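You operate a simulated robot arm through the tools that you are given. There is no shell and no other tool.

You are at the controls of a simulated robot arm. One attempt, no reset.

## Task
Move the grey planter and its dripper to 03, then water the line.
Fine: planter in cell 03, dripper in socket 03, the spare green dripper in socket 06, all before the water runs; run the can dry in one go, none dripping into an empty cell, and turn the tap off; the rest stay.

Only the result counts: the job must be done as asked and must still hold three seconds after the hand-in. Knocking over, shifting, dropping, spilling or breaking anything else fails it.

## Robot
A 7-joint arm with a two-finger parallel gripper, fixed in place. Base frame: the origin is on the floor under the middle of its stand, x ahead of it, y to its left, z up; the work surface is at about z = 0.782. Readings come in m, degrees, newtons and seconds.
It reaches about 1.479 m from its shoulder. Its first joint turns from -166.0 to 166.0 degrees. Payload 4.4 kg.
The tool frame sits at the grasp point between the pads (the TCP): z along the fingers, y along the line on which they close. The tips reach 0.023 m beyond it. The gripper opens to 0.094 m. The fingers are 0.038 m wide and 0.01 m thick; the gripper's body (0.054 by 0.096 m) begins 0.039 m behind the TCP.
Orientation is told as [roll, pitch, yaw] about the base's x, y, z axes, in that order, counted from this pose: with the fingers straight down and closing along the base's y, the tool's x points along the base's -x, its y along +y and its z along -z.

## Interface
- The arm moves only by the tool nudge_tool. Its argument "targets" is a list of rows, each a list of 6 numbers: the shift along the tool's x, y, z in units of 40 mm (1.0 is 40 mm), then the turn, a rotation vector about the tool's x, y, z in units of 5 degrees (1.0 is 5 degrees). In form: [[tx, ty, tz, wx, wy, wz], ...]. A call has 1 to 20 rows; each row shifts and turns the commanded pose from where the row before left it, along the tool's axes as they then stand. "hand" is the opening, from 0 (shut) to 1 (fully open), set as the call begins (left out, the last holds). A call with a number of a shift or a turn outside -1 to 1 is refused whole. Each row takes 0.2 s and may step no farther than 0.05 m and 8.6 degrees from the row before; otherwise, or with a gripper value out of range, the whole call is refused. A pose out of reach is approached as far as the arm can. The call stops where the force on the tool passes 50 N (or 10 N more than at its start, if that is more) or the arm is blocked; 0.2 s more then pass. Each finger travels about 0.072 m/s and halts on what it meets, pressing with about 21 N; the grip force reading is that of the motor and also rises with nothing between the fingers. The clock runs only during rows and for 0.2 s after the last one: add rows that do not move to give the fingers time. The reply holds the time, the measured pose of the TCP, the force on the tool along the base axes, the opening and the grip force, in the units named above and with some noise, with the torque about the TCP (base axes, N m) and any sound that the robot's microphone picked up, and new pictures: "views" is both (left out), scene, wrist or none.
- Cameras (640 x 400 px; columns grow to the right, rows downward): "scene" is fixed at [0.0492, 0.5006, 1.4042]; the picture's right is [-0.13, -0.99, 0.00], its down [-0.45, 0.06, -0.89] and it looks along [0.89, -0.12, -0.45] (base axes); focal length 300 px, centre (320, 200). "wrist" rides on the gripper at [0.086, 0.016, -0.074] in the tool frame; the picture's right is [-0.18, 0.98, 0.00], its down [-0.58, -0.11, -0.81] and it looks along [-0.79, -0.15, 0.59] (tool axes); focal length 243 px, centre (320, 200). There is no depth. A picture from a camera that has moved, and an enlarged one, comes with that camera's place and axes in the base frame and with its lens.
- inspect(camera, box): a new picture of the part [left, top, right, bottom] of that camera's present view, enlarged. No time passes.
- hand_in(): hands the job in; it is judged then, once.

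Places have to be worked out from the pictures, the camera data and where the tool is seen. Open the gripper and draw the arm clear of the work before you hand the job in, unless the task says otherwise.

The tools are called as name(argument=value, ...) on one line, values as JSON. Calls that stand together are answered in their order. nudge_tool: Moves the arm, as the interface text tells. Its arguments: {"type":"object","properties":{"targets":{"type":"array","items":{"type":"array","items":{"type":"number"}}},"hand":{"type":"number"},"views":{"type":"string","enum":["both","scene","wrist","none"]}},"required":["targets"]} The other tools are called the same way: inspect (camera, box) takes an enlarged picture of a part of a camera's view; hand_in () hands the job in.

At the start:

```text
time_s: 0.0
position: [0.5404, 0.4506, 1.3085]
tcp_rot: [0.0, 0.0, 0.0]
force: [-0.2, 0.1, 0.3]
torque: [-0.01, -0.03, 0.0]
opening: 0.094
finger_force: 0.0
```

scene: 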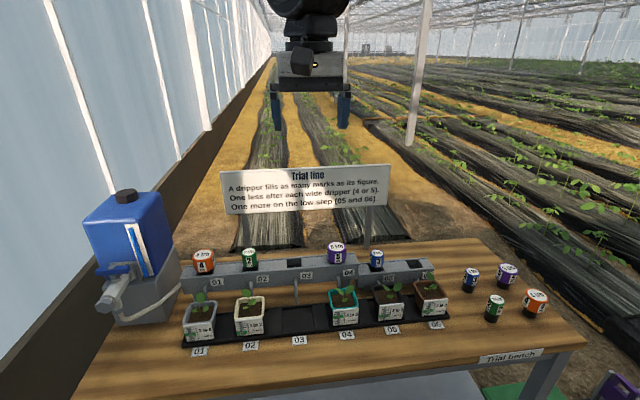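
wrist: 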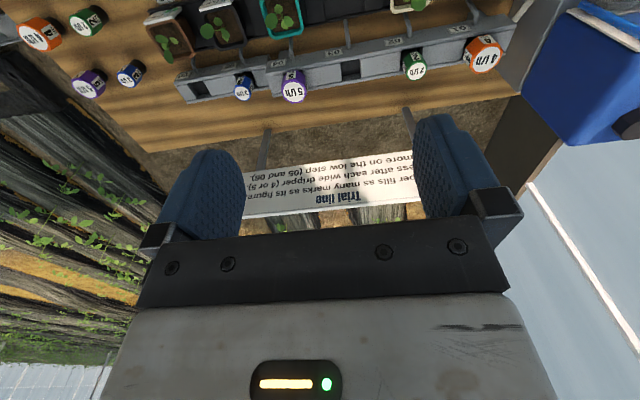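

I'll start by looking closely at the bench, the sign, the tank and the planters before moving.

inspect(camera="scene", box=[170, 230, 330, 360])

inspect(camera="scene", box=[310, 230, 470, 360])

inspect(camera="scene", box=[70, 180, 210, 340])

inspect(camera="scene", box=[210, 160, 400, 250])

inspect(camera="scene", box=[450, 250, 570, 340])

inspect(camera="wrist", box=[0, 0, 320, 130])

inspect(camera="wrist", box=[320, 0, 640, 130])

```text
3.08 times, centred on (250, 295) of scene
camera zoom: at [0.0492, 0.5006, 1.4042], right [-0.13, -0.99, 0.0], down [-0.45, 0.06, -0.89], along [0.89, -0.12, -0.45], focal length 923 px, centre (535, -92)
```

zoom: 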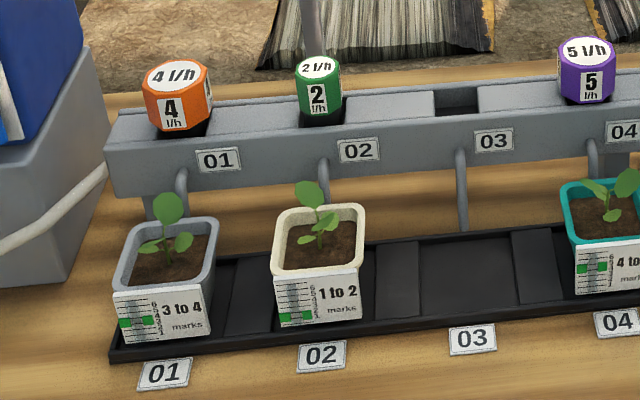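

```text
3.08 times, centred on (390, 295) of scene
camera zoom: at [0.0492, 0.5006, 1.4042], right [-0.13, -0.99, 0.0], down [-0.45, 0.06, -0.89], along [0.89, -0.12, -0.45], focal length 923 px, centre (105, -92)
```

zoom: 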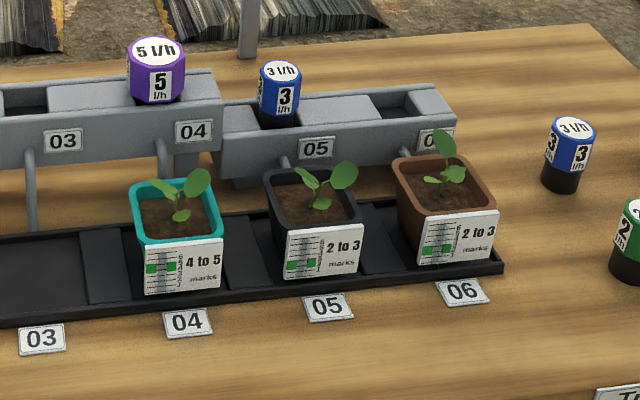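

```text
2.50 times, centred on (140, 260) of scene
camera zoom: at [0.0492, 0.5006, 1.4042], right [-0.13, -0.99, 0.0], down [-0.45, 0.06, -0.89], along [0.89, -0.12, -0.45], focal length 750 px, centre (770, 50)
```

zoom: 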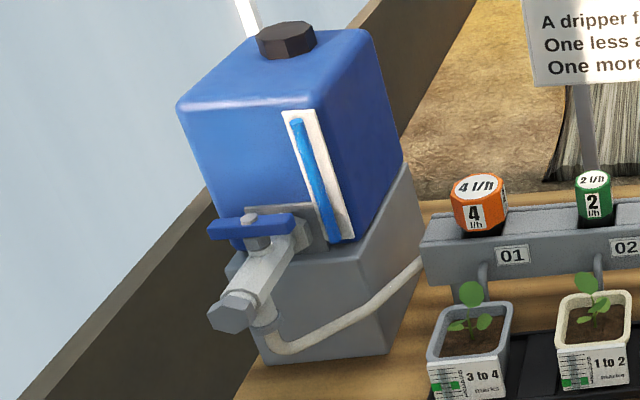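

```text
3.37 times, centred on (305, 205) of scene
camera zoom: at [0.0492, 0.5006, 1.4042], right [-0.13, -0.99, 0.0], down [-0.45, 0.06, -0.89], along [0.89, -0.12, -0.45], focal length 1011 px, centre (370, 183)
```

zoom: 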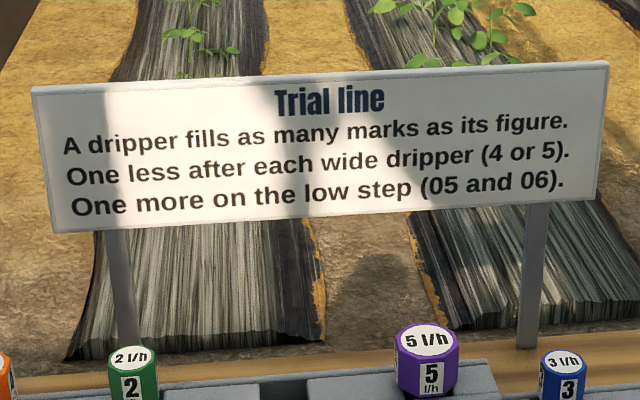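

```text
4.44 times, centred on (510, 295) of scene
camera zoom: at [0.0492, 0.5006, 1.4042], right [-0.13, -0.99, 0.0], down [-0.45, 0.06, -0.89], along [0.89, -0.12, -0.45], focal length 1334 px, centre (-524, -222)
```

zoom: 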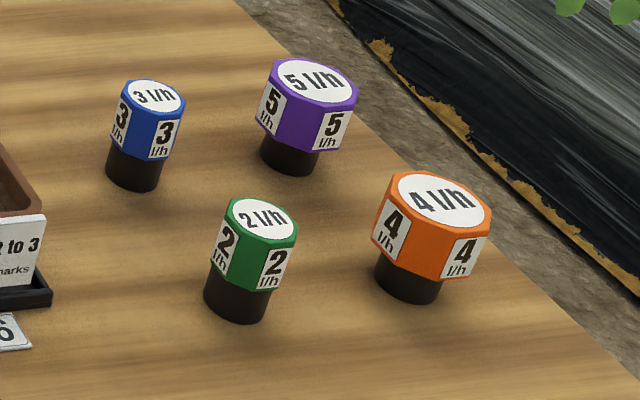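

```text
2.00 times, centred on (160, 65) of wrist
camera zoom: at [0.4554, 0.4653, 1.3827], right [0.18, 0.98, 0.0], down [0.58, -0.11, 0.81], along [0.79, -0.15, -0.59], focal length 485 px, centre (640, 470)
```

zoom: 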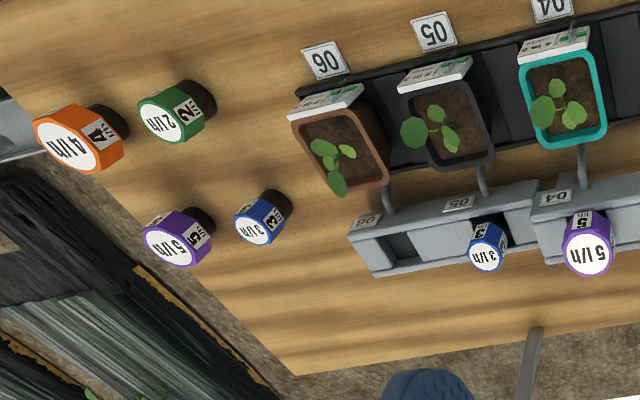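

```text
2.00 times, centred on (480, 65) of wrist
camera zoom: at [0.4554, 0.4653, 1.3827], right [0.18, 0.98, 0.0], down [0.58, -0.11, 0.81], along [0.79, -0.15, -0.59], focal length 485 px, centre (0, 470)
```

zoom: 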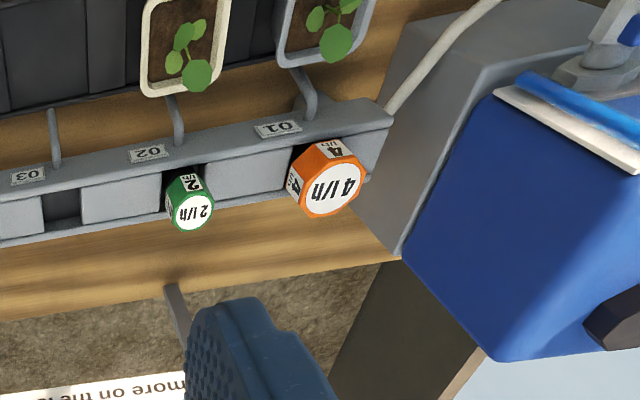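

The grey planter sits in cell 01 with the orange 4 l/h dripper in socket 01. Cell and socket 03 and socket 06 are empty, and the spare drippers are on the right. I work out the tray front at x≈0.56 and the cells at a pitch of about 0.115 m in y. I'm moving to a viewpoint in front of and above cells 01–02 for a closer look.

nudge_tool(targets=[[0.3, 0.78, 0.8, 0, 0, 0], [0.3, 0.78, 0.8, 0, 0, 0], [0.3, 0.78, 0.8, 0, 0, 0], [0.3, 0.78, 0.8, 0, 0, 0], [0.3, 0.78, 0.8, 0, 0, 0], [0.3, 0.78, 0.8, 0, 0, 0], [0.3, 0.78, 0.8, 0, 0, 0], [0.3, 0.78, 0.8, 0, 0, 0]], hand=1)

```text
time_s: 1.8
position: [0.444, 0.699, 1.0514]
tcp_rot: [0.0, 0.0, 0.0]
force: [-0.8, -0.7, 0.7]
torque: [-0.01, -0.03, 0.0]
opening: 0.0943
finger_force: 0.1
camera wrist: at [0.3572, 0.7133, 1.1267], right [0.18, 0.98, 0.0], down [0.58, -0.11, 0.81], along [0.79, -0.15, -0.59], focal length 243 px, centre (320, 200)
```

scene: 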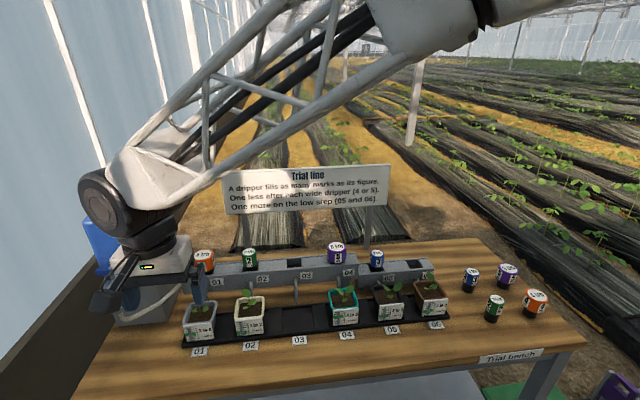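
wrist: 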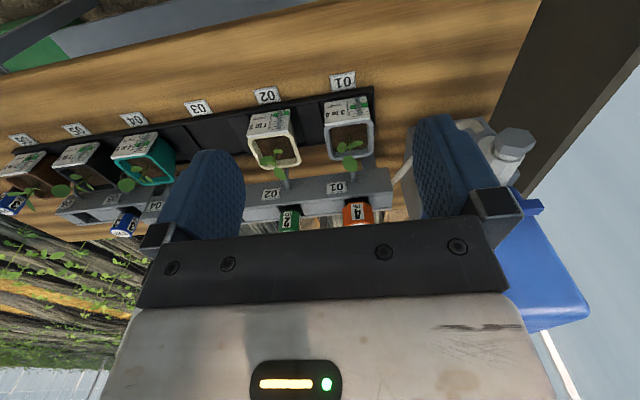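

The arm follows commands accurately. I'm enlarging the wrist view to measure the planters and sockets.

inspect(camera="wrist", box=[230, 60, 420, 240])

inspect(camera="wrist", box=[0, 60, 200, 260])

inspect(camera="wrist", box=[400, 90, 600, 290])

```text
2.22 times, centred on (325, 150) of wrist
camera zoom: at [0.3572, 0.7133, 1.1267], right [0.18, 0.98, 0.0], down [0.58, -0.11, 0.81], along [0.79, -0.15, -0.59], focal length 539 px, centre (309, 311)
```

zoom: 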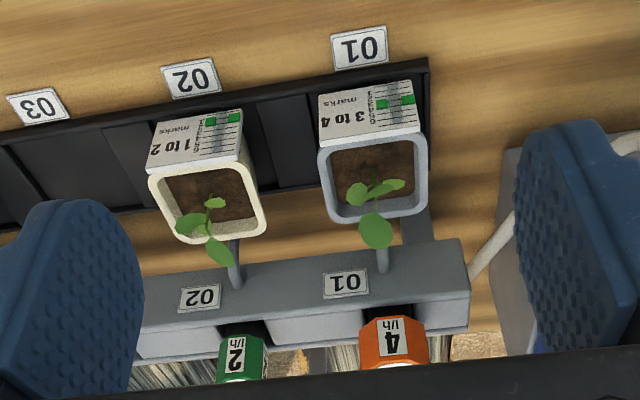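

```text
2.00 times, centred on (100, 160) of wrist
camera zoom: at [0.3572, 0.7133, 1.1267], right [0.18, 0.98, 0.0], down [0.58, -0.11, 0.81], along [0.79, -0.15, -0.59], focal length 485 px, centre (760, 280)
```

zoom: 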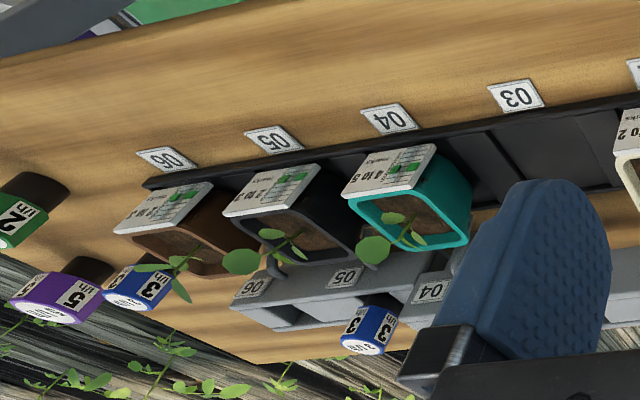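

```text
2.00 times, centred on (500, 190) of wrist
camera zoom: at [0.3572, 0.7133, 1.1267], right [0.18, 0.98, 0.0], down [0.58, -0.11, 0.81], along [0.79, -0.15, -0.59], focal length 485 px, centre (-40, 220)
```

zoom: 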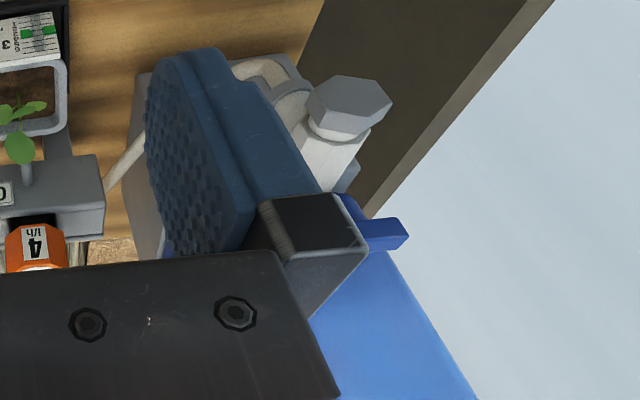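

I'm zooming further on the manifold and drippers for the socket geometry.

inspect(camera="scene", box=[210, 240, 310, 302])

inspect(camera="scene", box=[290, 235, 440, 300])

inspect(camera="wrist", box=[250, 160, 410, 240])

```text
6.40 times, centred on (260, 271) of scene
camera zoom: at [0.0492, 0.5006, 1.4042], right [-0.13, -0.99, 0.0], down [-0.45, 0.06, -0.89], along [0.89, -0.12, -0.45], focal length 1921 px, centre (704, -254)
```

zoom: 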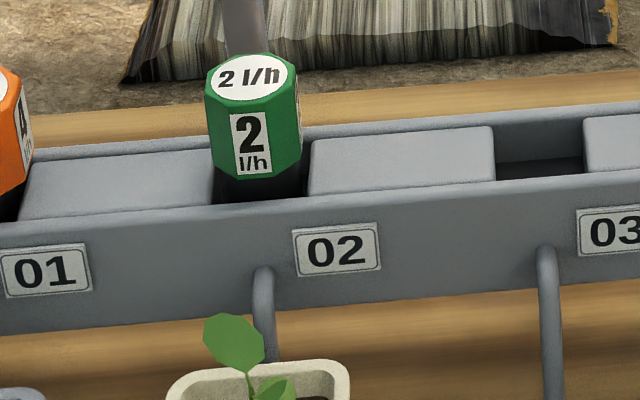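

```text
4.27 times, centred on (365, 268) of scene
camera zoom: at [0.0492, 0.5006, 1.4042], right [-0.13, -0.99, 0.0], down [-0.45, 0.06, -0.89], along [0.89, -0.12, -0.45], focal length 1280 px, centre (128, -88)
```

zoom: 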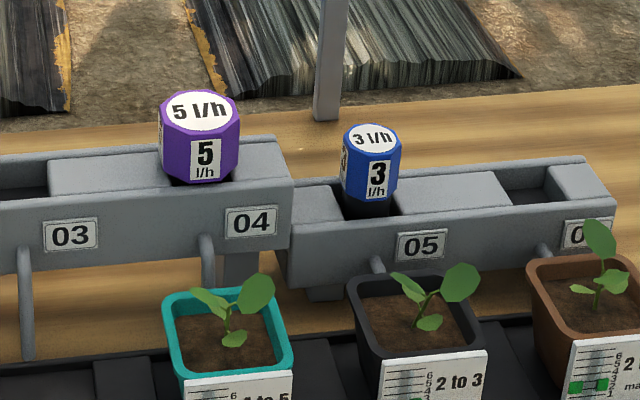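

```text
4.00 times, centred on (330, 200) of wrist
camera zoom: at [0.3572, 0.7133, 1.1267], right [0.18, 0.98, 0.0], down [0.58, -0.11, 0.81], along [0.79, -0.15, -0.59], focal length 970 px, centre (280, 200)
```

zoom: 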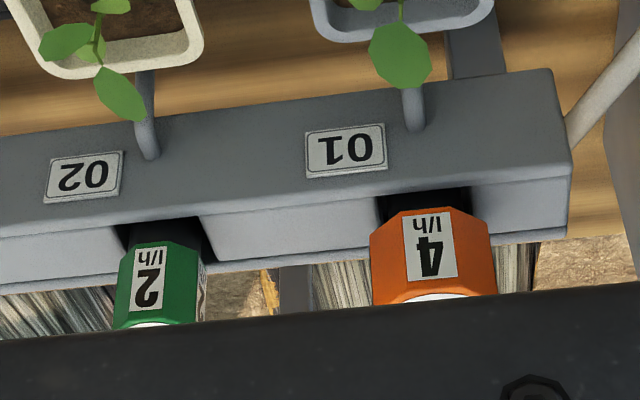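

From triangulation, the manifold top is at z≈0.878 with its centre line at x≈0.711. Sockets 01 and 03 are at y≈0.717 and y≈0.486, and the orange cap spans z≈0.895–0.935. I'm moving over socket 01 at a safe height to check alignment.

nudge_tool(targets=[[-0.955, 0.063, 0.05, 0, 0, 0], [-0.955, 0.063, 0.05, 0, 0, 0], [-0.955, 0.063, 0.05, 0, 0, 0], [-0.955, 0.063, 0.05, 0, 0, 0], [-0.955, 0.063, 0.05, 0, 0, 0], [-0.955, 0.063, 0.05, 0, 0, 0], [-0.955, 0.063, 0.05, 0, 0, 0]], hand=1)

```text
time_s: 3.4
position: [0.7142, 0.7194, 1.0376]
tcp_rot: [0.0, -0.1, 0.0]
force: [0.3, -0.5, 0.5]
torque: [0.01, -0.01, 0.0]
opening: 0.0938
finger_force: 0.0
camera wrist: at [0.6266, 0.7328, 1.1123], right [0.18, 0.98, 0.0], down [0.58, -0.11, 0.81], along [0.79, -0.15, -0.59], focal length 243 px, centre (320, 200)
```

scene: 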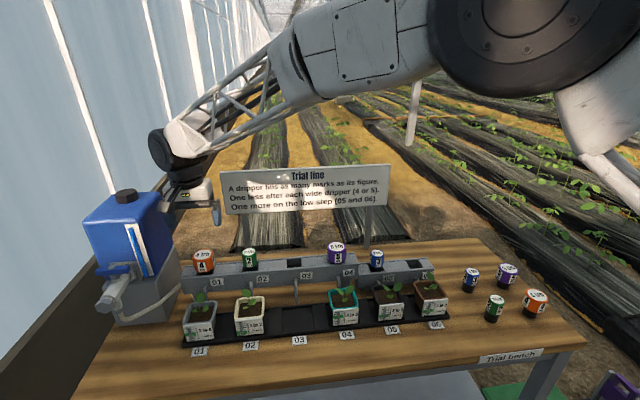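
wrist: 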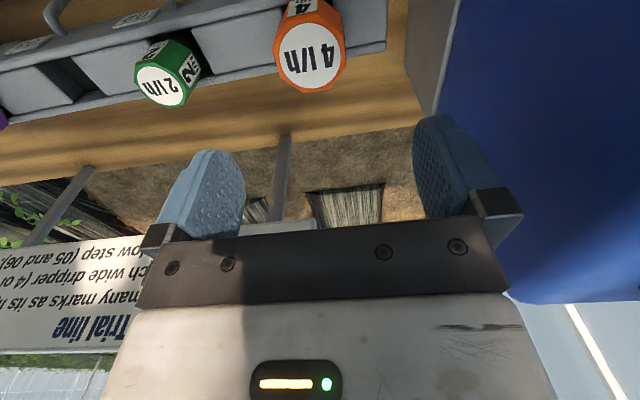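

The cap is in view below the fingers. I'm enlarging both views to pin down its centre.

inspect(camera="wrist", box=[220, 0, 420, 120])

inspect(camera="scene", box=[175, 235, 239, 299])

inspect(camera="wrist", box=[0, 0, 220, 130])

```text
3.20 times, centred on (320, 60) of wrist
camera zoom: at [0.6266, 0.7328, 1.1123], right [0.18, 0.98, 0.0], down [0.58, -0.11, 0.81], along [0.79, -0.15, -0.59], focal length 776 px, centre (320, 648)
```

zoom: 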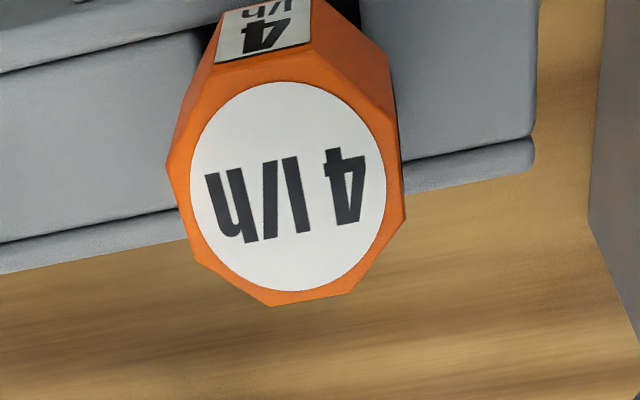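

```text
6.25 times, centred on (207, 267) of scene
camera zoom: at [0.0492, 0.5006, 1.4042], right [-0.13, -0.99, 0.0], down [-0.45, 0.06, -0.89], along [0.89, -0.12, -0.45], focal length 1876 px, centre (1026, -219)
```

zoom: 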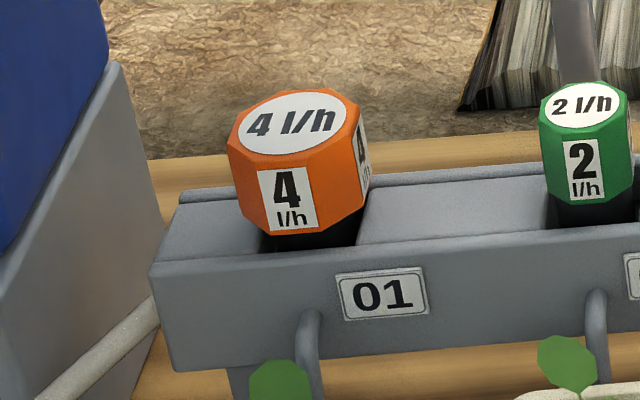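

```text
2.91 times, centred on (110, 65) of wrist
camera zoom: at [0.6266, 0.7328, 1.1123], right [0.18, 0.98, 0.0], down [0.58, -0.11, 0.81], along [0.79, -0.15, -0.59], focal length 706 px, centre (931, 593)
```

zoom: 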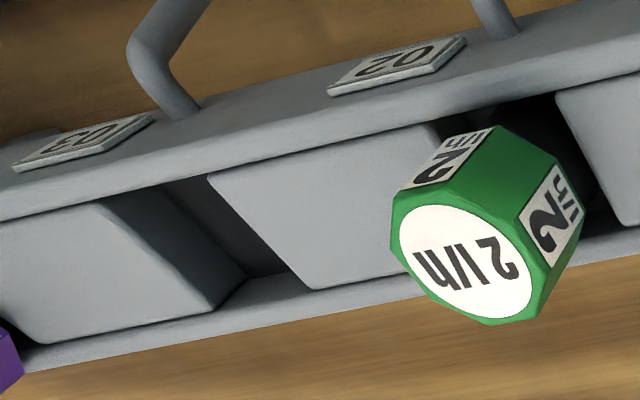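

I place the orange cap's centre at about (0.697, 0.7125) with its top at z≈0.941, and the manifold top at z≈0.8885. The socket 03 centre is about (0.699, 0.486). I'm shifting over the cap and lowering part way to check.

nudge_tool(targets=[[0.19, -0.066, 0.3, 0, 0, 0], [0.18, -0.066, 0.5, 0, 0, 0], [0, 0, 0.45, 0, 0, 0], [0, 0, 0, 0, 0, 0]], views="wrist")

```text
time_s: 4.4
position: [0.6977, 0.7126, 0.988]
tcp_rot: [0.0, 0.0, 0.0]
force: [-0.6, -0.1, 0.0]
torque: [0.0, 0.03, 0.0]
opening: 0.094
finger_force: 0.0
camera wrist: at [0.6123, 0.727, 1.0619], right [0.18, 0.98, 0.0], down [0.58, -0.11, 0.81], along [0.79, -0.15, -0.59], focal length 243 px, centre (320, 200)
```

wrist: 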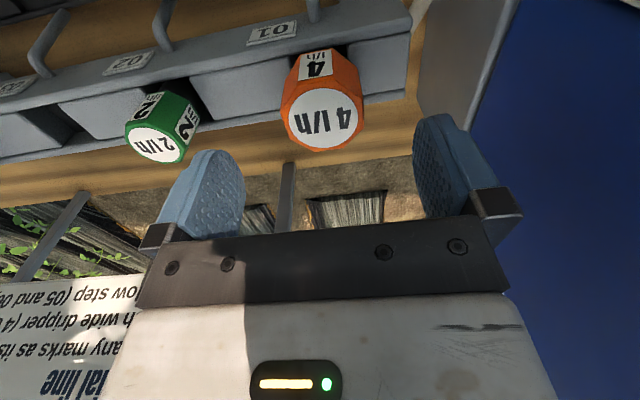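

Projecting the tool axis puts the cap within 2 mm of centre. I'm descending straight to z≈0.922.

nudge_tool(targets=[[0.02, 0, 0.55, 0, 0, 0], [0, 0, 0.55, 0, 0, 0], [0, 0, 0.55, 0, 0, 0], [0, 0, 0, 0, 0, 0]], hand=1, views="both")

```text
time_s: 5.4
position: [0.6977, 0.7138, 0.9203]
tcp_rot: [0.0, 0.0, 0.0]
force: [1.4, 0.7, -1.0]
torque: [0.0, 0.01, 0.01]
opening: 0.094
finger_force: 0.0
camera wrist: at [0.6109, 0.7276, 0.9962], right [0.18, 0.98, 0.0], down [0.58, -0.11, 0.81], along [0.79, -0.15, -0.59], focal length 243 px, centre (320, 200)
```

scene: 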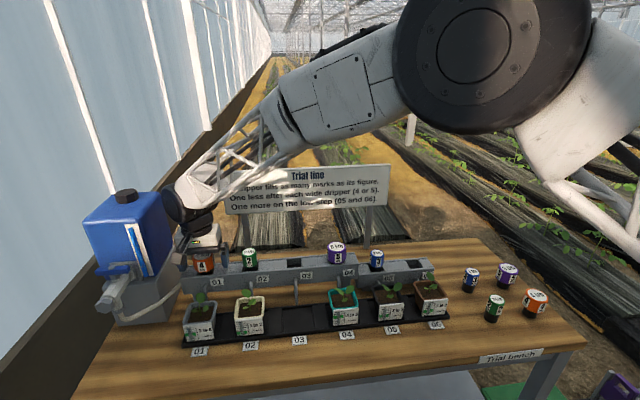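
wrist: 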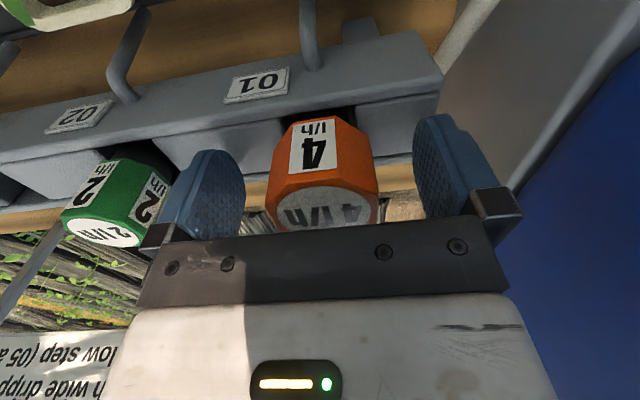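

The cap sits centred between the fingers with clearance above the manifold. I'm closing on it.

nudge_tool(targets=[[0, 0, 0, 0, 0, 0], [0, 0, 0, 0, 0, 0], [0, 0, 0, 0, 0, 0], [0, 0, 0, 0, 0, 0]], hand=0, views="wrist")

```text
time_s: 6.4
position: [0.6967, 0.7132, 0.9205]
tcp_rot: [0.0, 0.1, -0.1]
force: [0.1, 0.0, -0.1]
torque: [0.01, 0.01, -0.02]
opening: 0.0478
finger_force: 20.7
camera wrist: at [0.6109, 0.7276, 0.9965], right [0.18, 0.98, 0.0], down [0.58, -0.11, 0.81], along [0.79, -0.15, -0.59], focal length 243 px, centre (320, 200)
```

wrist: 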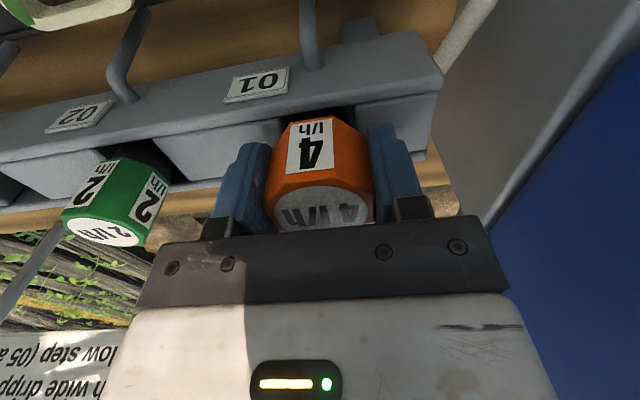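

It's gripped at 0.048 m. I'm lifting straight up gently and watching the force.

nudge_tool(targets=[[0, 0, -0.2, 0, 0, 0], [0, 0, -0.3, 0, 0, 0], [0, 0, -0.5, 0, 0, 0], [0, 0, -0.8, 0, 0, 0], [0, 0, -0.8, 0, 0, 0]], views="both")

```text
time_s: 7.6
position: [0.6971, 0.7121, 1.0254]
tcp_rot: [0.0, 0.0, 0.0]
force: [-1.1, 0.6, -1.1]
torque: [0.0, 0.01, 0.01]
opening: 0.0477
finger_force: 21.1
camera wrist: at [0.611, 0.7254, 1.0998], right [0.18, 0.98, 0.0], down [0.58, -0.11, 0.81], along [0.79, -0.15, -0.59], focal length 243 px, centre (320, 200)
```

scene: 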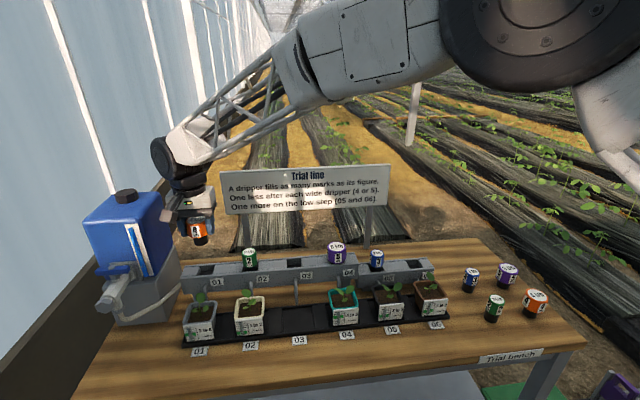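
wrist: 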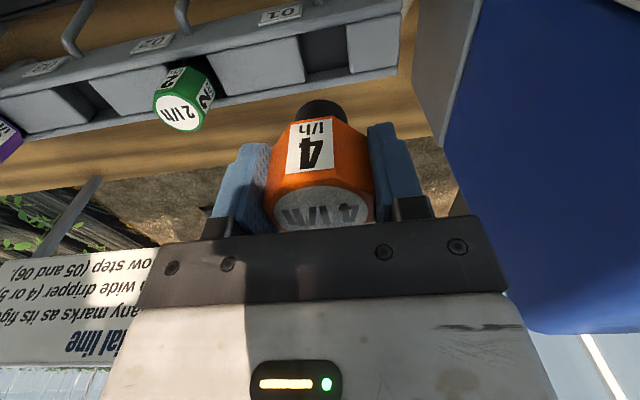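

The dripper is out and held straight. I'm recording where socket 01 appears in the wrist view from this pose, so I can line up socket 03 identically.

inspect(camera="wrist", box=[200, 0, 440, 150])

nudge_tool(targets=[[0, -0.944, 0, 0, 0, 0], [0, -0.944, 0, 0, 0, 0], [0, -0.944, 0, 0, 0, 0], [0, -0.944, 0, 0, 0, 0], [0, -0.944, 0, 0, 0, 0], [0, -0.945, 0, 0, 0, 0], [0, 0, 0, 0, 0, 0], [0, 0, 0, 0, 0, 0]], views="both")

```text
2.67 times, centred on (320, 75) of wrist
camera zoom: at [0.611, 0.7254, 1.0998], right [0.18, 0.98, 0.0], down [0.58, -0.11, 0.81], along [0.79, -0.15, -0.59], focal length 647 px, centre (320, 533)
```

zoom: 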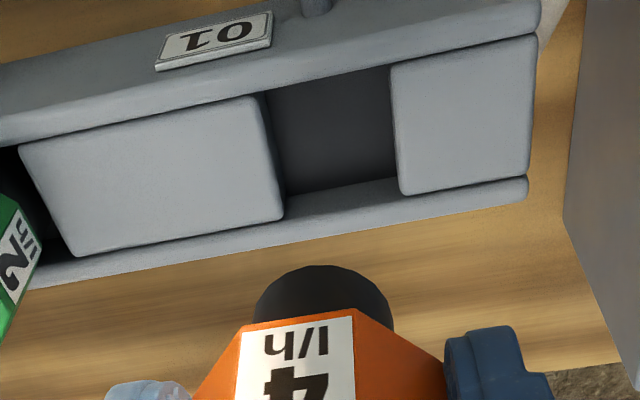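

```text
time_s: 9.4
position: [0.6975, 0.4862, 1.0261]
tcp_rot: [0.0, 0.0, 0.0]
force: [-0.3, 0.3, -0.1]
torque: [0.0, 0.02, -0.01]
opening: 0.0477
finger_force: 21.3
camera wrist: at [0.6112, 0.4995, 1.1008], right [0.18, 0.98, 0.0], down [0.58, -0.11, 0.81], along [0.79, -0.15, -0.59], focal length 243 px, centre (320, 200)
```

scene: 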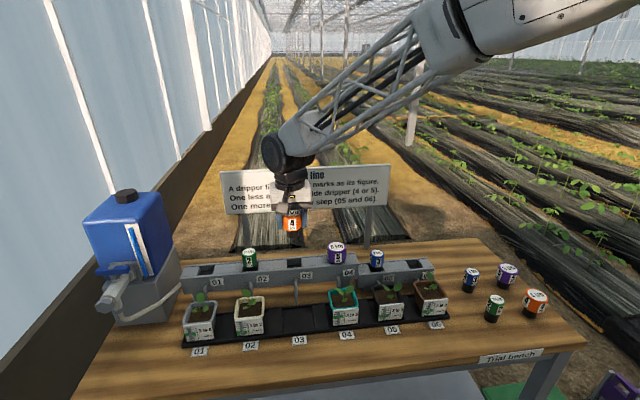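
wrist: 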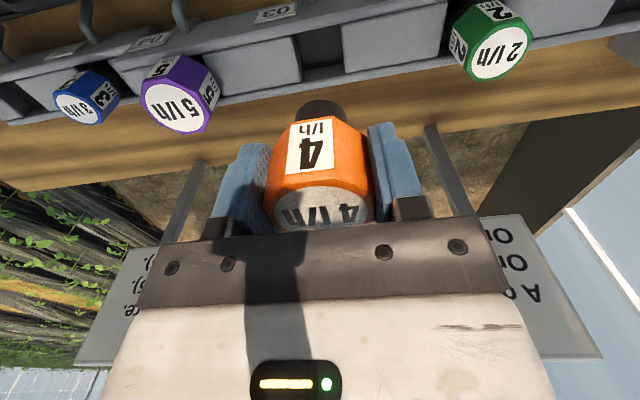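

inspect(camera="wrist", box=[200, 0, 440, 150])

```text
2.67 times, centred on (320, 75) of wrist
camera zoom: at [0.6112, 0.4995, 1.1008], right [0.18, 0.98, 0.0], down [0.58, -0.11, 0.81], along [0.79, -0.15, -0.59], focal length 647 px, centre (320, 533)
```

zoom: 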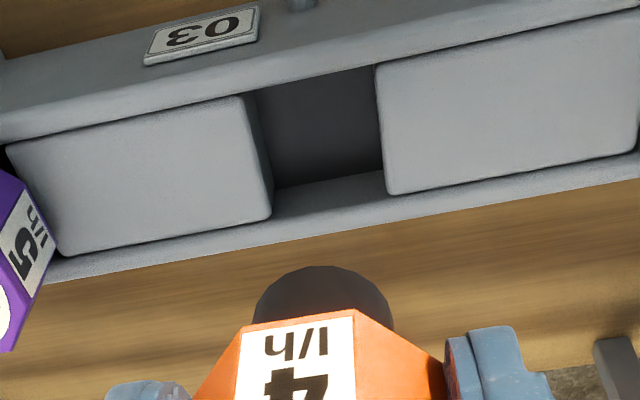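

Socket 03 appears about 13 px further to −y than socket 01 did, so I need roughly 3.5 mm more −y. I'm making that shift and then descending, slowly over the last part.

nudge_tool(targets=[[0, -0.085, 0, 0, 0, 0], [0, 0, 0.6, 0, 0, 0], [0, 0, 0.6, 0, 0, 0], [0, 0, 0.5, 0, 0, 0], [0, 0, 0, 0, 0, 0]], views="both")

```text
time_s: 10.6
position: [0.6994, 0.4839, 0.9585]
tcp_rot: [-0.2, -0.1, 0.0]
force: [0.0, 1.2, -1.3]
torque: [0.0, 0.03, -0.02]
opening: 0.0474
finger_force: 21.0
camera wrist: at [0.6125, 0.4968, 1.0325], right [0.18, 0.98, 0.0], down [0.58, -0.11, 0.81], along [0.79, -0.15, -0.59], focal length 243 px, centre (320, 200)
```

scene: 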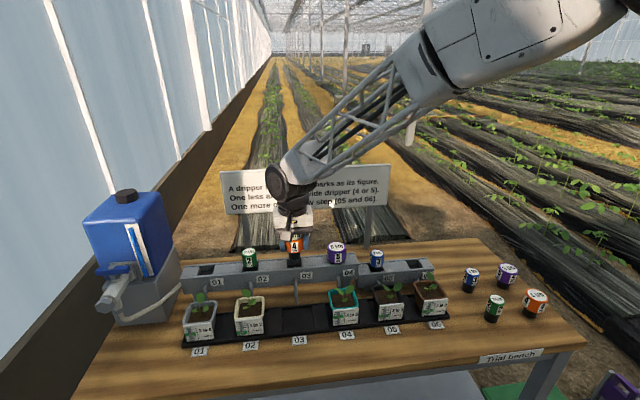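
wrist: 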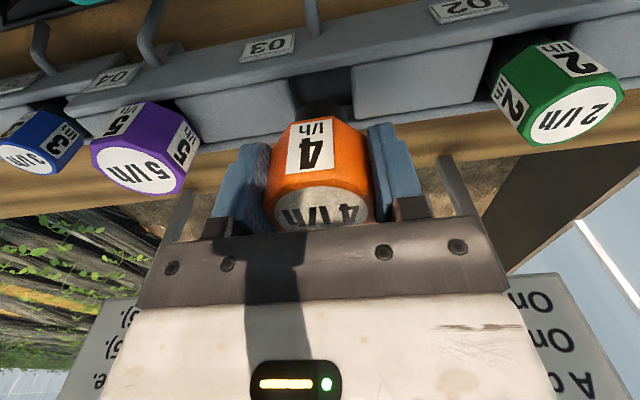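

inspect(camera="wrist", box=[240, 40, 400, 140])

inspect(camera="scene", box=[260, 225, 340, 285])

```text
4.00 times, centred on (320, 90) of wrist
camera zoom: at [0.6125, 0.4968, 1.0325], right [0.18, 0.98, 0.0], down [0.58, -0.11, 0.81], along [0.79, -0.15, -0.59], focal length 970 px, centre (320, 640)
```

zoom: 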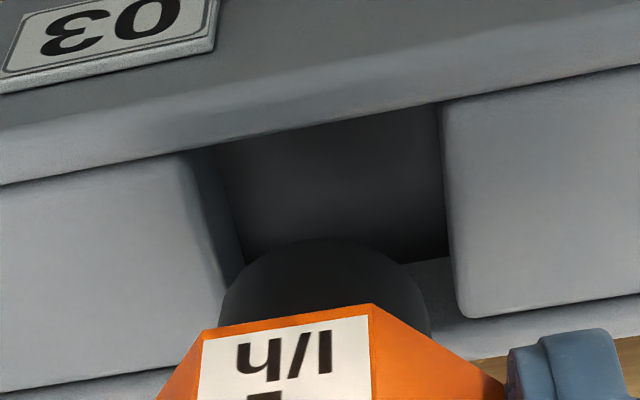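

```text
6.67 times, centred on (300, 255) of scene
camera zoom: at [0.0492, 0.5006, 1.4042], right [-0.13, -0.99, 0.0], down [-0.45, 0.06, -0.89], along [0.89, -0.12, -0.45], focal length 2001 px, centre (453, -167)
```

zoom: 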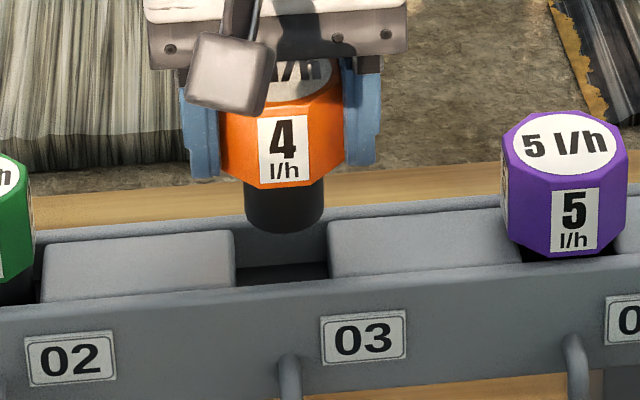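

Before inserting I'm cross-checking socket 01's opening in the scene view to calibrate the lateral offset.

inspect(camera="scene", box=[175, 245, 255, 295])

inspect(camera="scene", box=[275, 250, 325, 281])

```text
8.00 times, centred on (215, 270) of scene
camera zoom: at [0.0492, 0.5006, 1.4042], right [-0.13, -0.99, 0.0], down [-0.45, 0.06, -0.89], along [0.89, -0.12, -0.45], focal length 2401 px, centre (1160, -360)
```

zoom: 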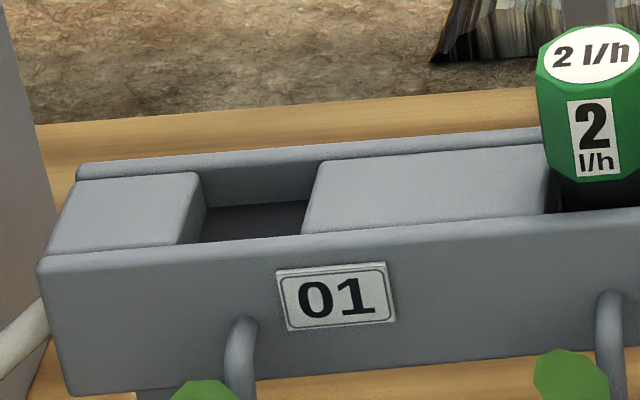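

```text
12.80 times, centred on (300, 266) of scene
camera zoom: at [0.0492, 0.5006, 1.4042], right [-0.13, -0.99, 0.0], down [-0.45, 0.06, -0.89], along [0.89, -0.12, -0.45], focal length 3841 px, centre (576, -638)
```

zoom: 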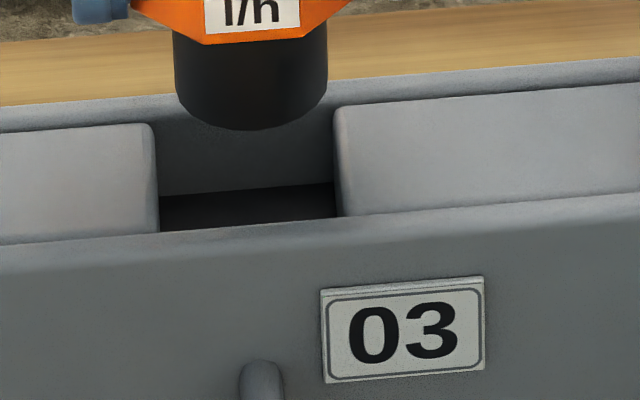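

Both cameras agree the plug needs about 1.4 mm of +y to sit centred, with ±3 mm of play. I'm correcting that and lowering slowly to the seat height.

nudge_tool(targets=[[0, 0.035, 0, 0, 0, 0], [0, 0, 0.2, 0, 0, 0], [0, 0, 0.2, 0, 0, 0], [0, 0, 0.15, 0, 0, 0], [0, 0, 0.15, 0, 0, 0], [0, 0, 0.1, 0, 0, 0], [0, 0, 0.08, 0, 0, 0], [0, 0, 0, 0, 0, 0]], views="both")

```text
time_s: 12.4
position: [0.6976, 0.4848, 0.9231]
tcp_rot: [-0.1, 0.1, 0.0]
force: [-0.3, 0.1, -0.9]
torque: [-0.03, 0.01, 0.01]
opening: 0.0475
finger_force: 21.0
camera wrist: at [0.6117, 0.4986, 0.9973], right [0.18, 0.98, 0.0], down [0.58, -0.11, 0.81], along [0.79, -0.15, -0.59], focal length 243 px, centre (320, 200)
```

scene: 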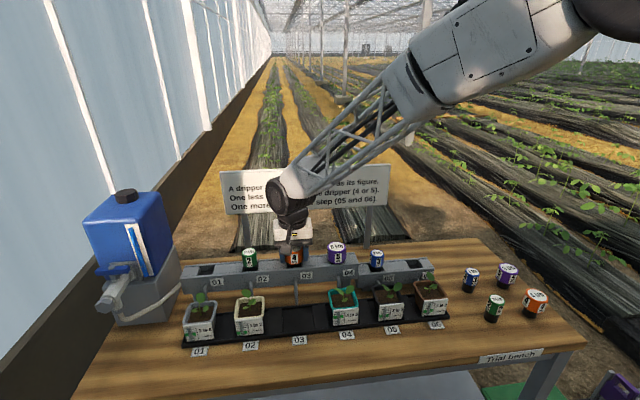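
wrist: 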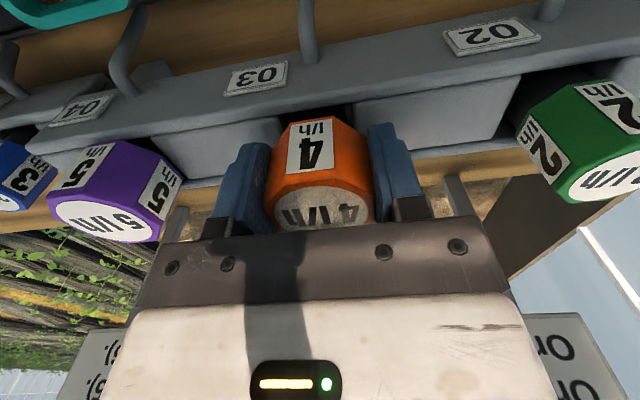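

No contact force, and it's about 1 mm above the seat height. I'm lowering a couple of millimetres to feel the seat.

nudge_tool(targets=[[0, 0, 0.02, 0, 0, 0], [0, 0, 0.02, 0, 0, 0], [0, 0, 0, 0, 0, 0]], views="none")

inspect(camera="scene", box=[260, 225, 340, 285])

```text
time_s: 13.2
position: [0.697, 0.4846, 0.9215]
tcp_rot: [0.0, 0.0, 0.1]
force: [0.2, 0.0, -0.7]
torque: [0.02, 0.01, -0.01]
opening: 0.0476
finger_force: 21.4
```

```text
6.67 times, centred on (300, 255) of scene
camera zoom: at [0.0492, 0.5006, 1.4042], right [-0.13, -0.99, 0.0], down [-0.45, 0.06, -0.89], along [0.89, -0.12, -0.45], focal length 2001 px, centre (453, -167)
```

zoom: 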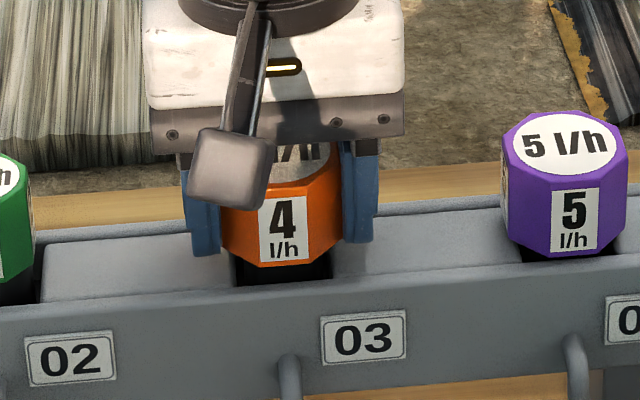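

There's still almost no force, so I'm easing down further in 1 mm steps to find the seat.

nudge_tool(targets=[[0, 0, 0.025, 0, 0, 0], [0, 0, 0.025, 0, 0, 0], [0, 0, 0, 0, 0, 0]], views="none")

```text
time_s: 14.0
position: [0.6974, 0.4853, 0.9191]
tcp_rot: [0.1, 0.0, 0.0]
force: [0.4, 0.3, -0.8]
torque: [-0.04, 0.02, 0.01]
opening: 0.0475
finger_force: 21.2
```

inspect(camera="scene", box=[275, 235, 365, 290])

inspect(camera="wrist", box=[220, 60, 420, 240])

```text
7.11 times, centred on (320, 262) of scene
camera zoom: at [0.0492, 0.5006, 1.4042], right [-0.13, -0.99, 0.0], down [-0.45, 0.06, -0.89], along [0.89, -0.12, -0.45], focal length 2134 px, centre (320, -244)
```

zoom: 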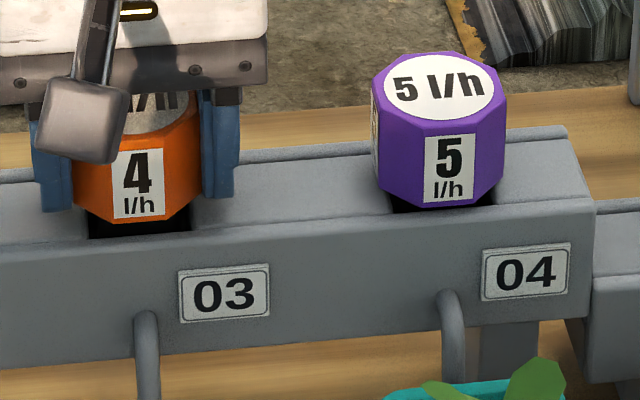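

```text
2.22 times, centred on (320, 150) of wrist
camera zoom: at [0.611, 0.4986, 0.9936], right [0.18, 0.98, 0.0], down [0.58, -0.11, 0.81], along [0.79, -0.15, -0.59], focal length 539 px, centre (320, 311)
```

zoom: 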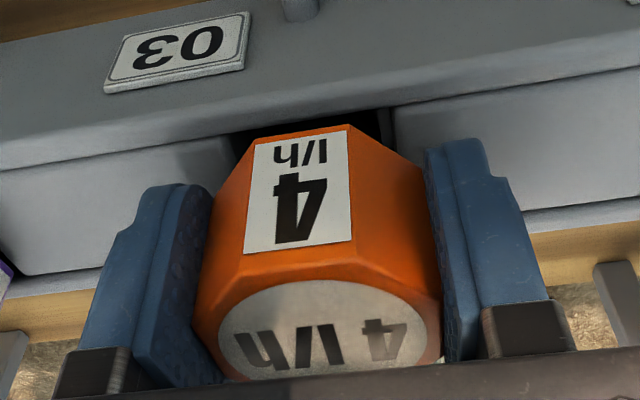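

The gap under the cap matches how it sat in socket 01, but there's still no contact. I'm continuing down in small steps.

nudge_tool(targets=[[0, 0, 0.025, 0, 0, 0], [0, 0, 0, 0, 0, 0]], views="none")

nudge_tool(targets=[[0, 0, 0.025, 0, 0, 0], [0, 0, 0, 0, 0, 0]], views="none")

```text
time_s: 14.6
position: [0.698, 0.4834, 0.9185]
tcp_rot: [0.0, 0.0, 0.1]
force: [0.2, 0.3, -1.3]
torque: [-0.01, 0.0, 0.0]
opening: 0.0476
finger_force: 21.9
```

```text
time_s: 15.2
position: [0.6967, 0.4846, 0.9178]
tcp_rot: [0.0, 0.1, 0.1]
force: [-0.6, 0.2, -0.9]
torque: [0.01, 0.0, 0.02]
opening: 0.0479
finger_force: 21.0
```

nudge_tool(targets=[[0, 0, 0.025, 0, 0, 0], [0, 0, 0, 0, 0, 0]], views="none")

nudge_tool(targets=[[0, 0, 0.025, 0, 0, 0], [0, 0, 0, 0, 0, 0]], views="both")

inspect(camera="scene", box=[275, 235, 365, 290])

```text
time_s: 15.8
position: [0.6976, 0.4858, 0.9168]
tcp_rot: [0.0, 0.0, -0.1]
force: [-1.9, -2.4, 9.8]
torque: [-0.12, 0.05, -0.03]
opening: 0.0474
finger_force: 20.7
```

```text
time_s: 16.4
position: [0.698, 0.4845, 0.9163]
tcp_rot: [0.1, -0.1, 0.0]
force: [-1.1, 0.5, 22.2]
torque: [-0.02, -0.06, -0.01]
opening: 0.0476
finger_force: 20.2
camera wrist: at [0.611, 0.4985, 0.9912], right [0.18, 0.98, 0.0], down [0.58, -0.11, 0.81], along [0.79, -0.15, -0.59], focal length 243 px, centre (320, 200)
```

scene: 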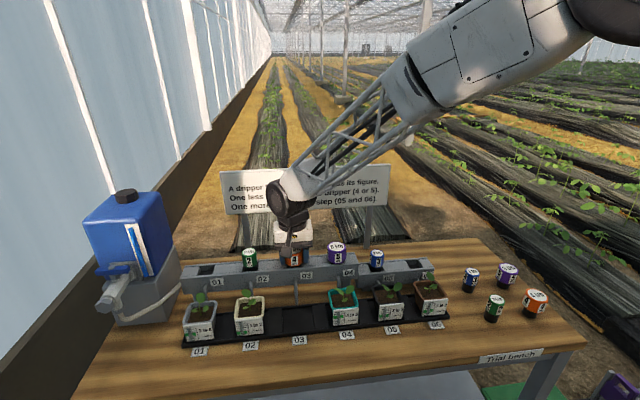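
wrist: 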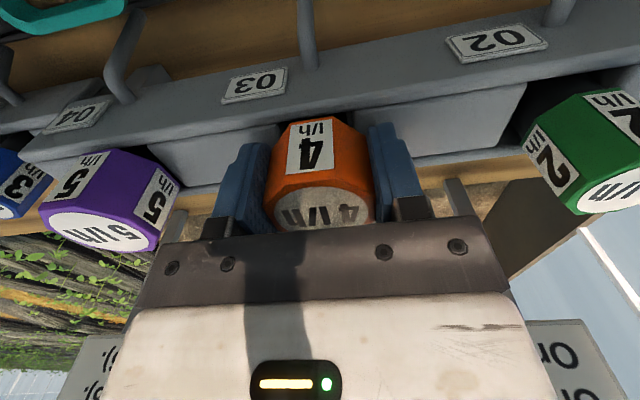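

```text
7.11 times, centred on (320, 262) of scene
camera zoom: at [0.0492, 0.5006, 1.4042], right [-0.13, -0.99, 0.0], down [-0.45, 0.06, -0.89], along [0.89, -0.12, -0.45], focal length 2134 px, centre (320, -244)
```

zoom: 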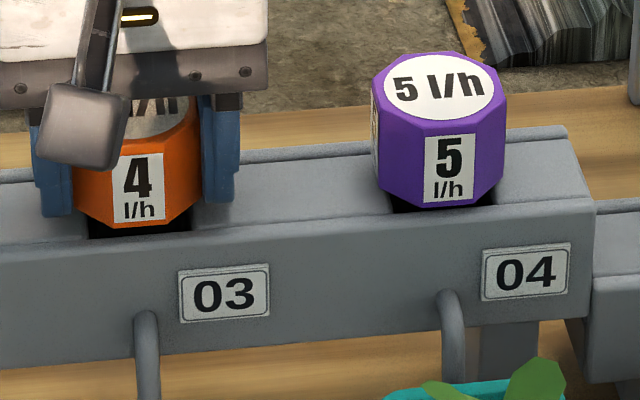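

Contact at z≈0.9165 (22 N), and the cap now sits like its neighbour. I'm unloading slightly and releasing.

nudge_tool(targets=[[0, 0, -0.035, 0, 0, 0], [0, 0, 0, 0, 0, 0]], views="none")

nudge_tool(targets=[[0, 0, 0, 0, 0, 0], [0, 0, 0, 0, 0, 0], [0, 0, 0, 0, 0, 0], [0, 0, 0, 0, 0, 0]], hand=1, views="both")

inspect(camera="scene", box=[275, 235, 365, 290])

```text
time_s: 17.0
position: [0.6972, 0.4835, 0.9166]
tcp_rot: [0.0, 0.0, 0.0]
force: [4.3, 4.2, 14.9]
torque: [0.15, -0.26, 0.01]
opening: 0.0478
finger_force: 21.4
```

```text
time_s: 18.0
position: [0.6976, 0.4846, 0.9172]
tcp_rot: [0.0, 0.0, 0.0]
force: [0.0, -0.6, 0.5]
torque: [0.04, 0.02, 0.0]
opening: 0.0939
finger_force: 0.1
camera wrist: at [0.6108, 0.4981, 0.9911], right [0.18, 0.98, 0.0], down [0.58, -0.11, 0.81], along [0.79, -0.15, -0.59], focal length 243 px, centre (320, 200)
```

scene: 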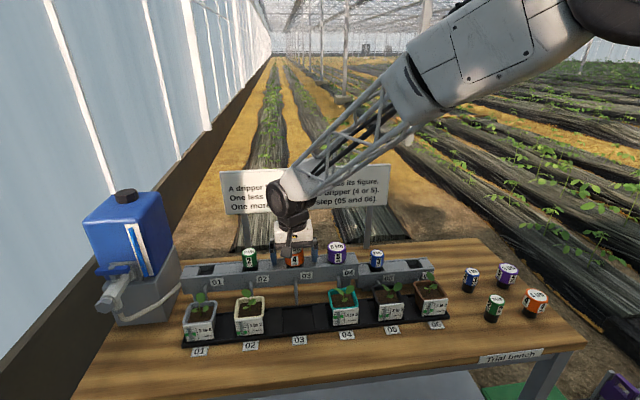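
wrist: 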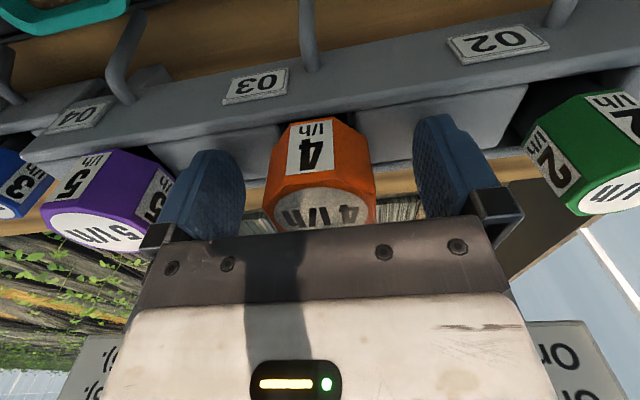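

```text
7.11 times, centred on (320, 262) of scene
camera zoom: at [0.0492, 0.5006, 1.4042], right [-0.13, -0.99, 0.0], down [-0.45, 0.06, -0.89], along [0.89, -0.12, -0.45], focal length 2134 px, centre (320, -244)
```

zoom: 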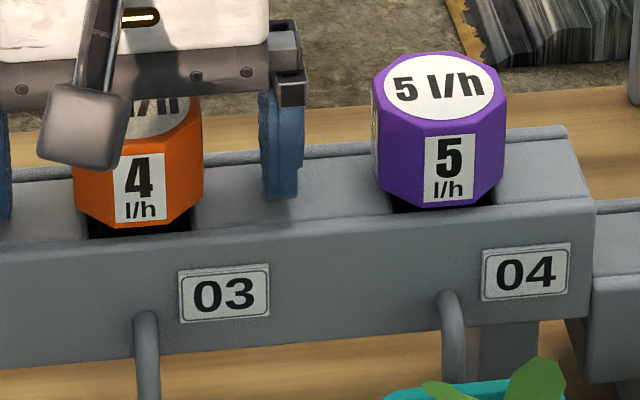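

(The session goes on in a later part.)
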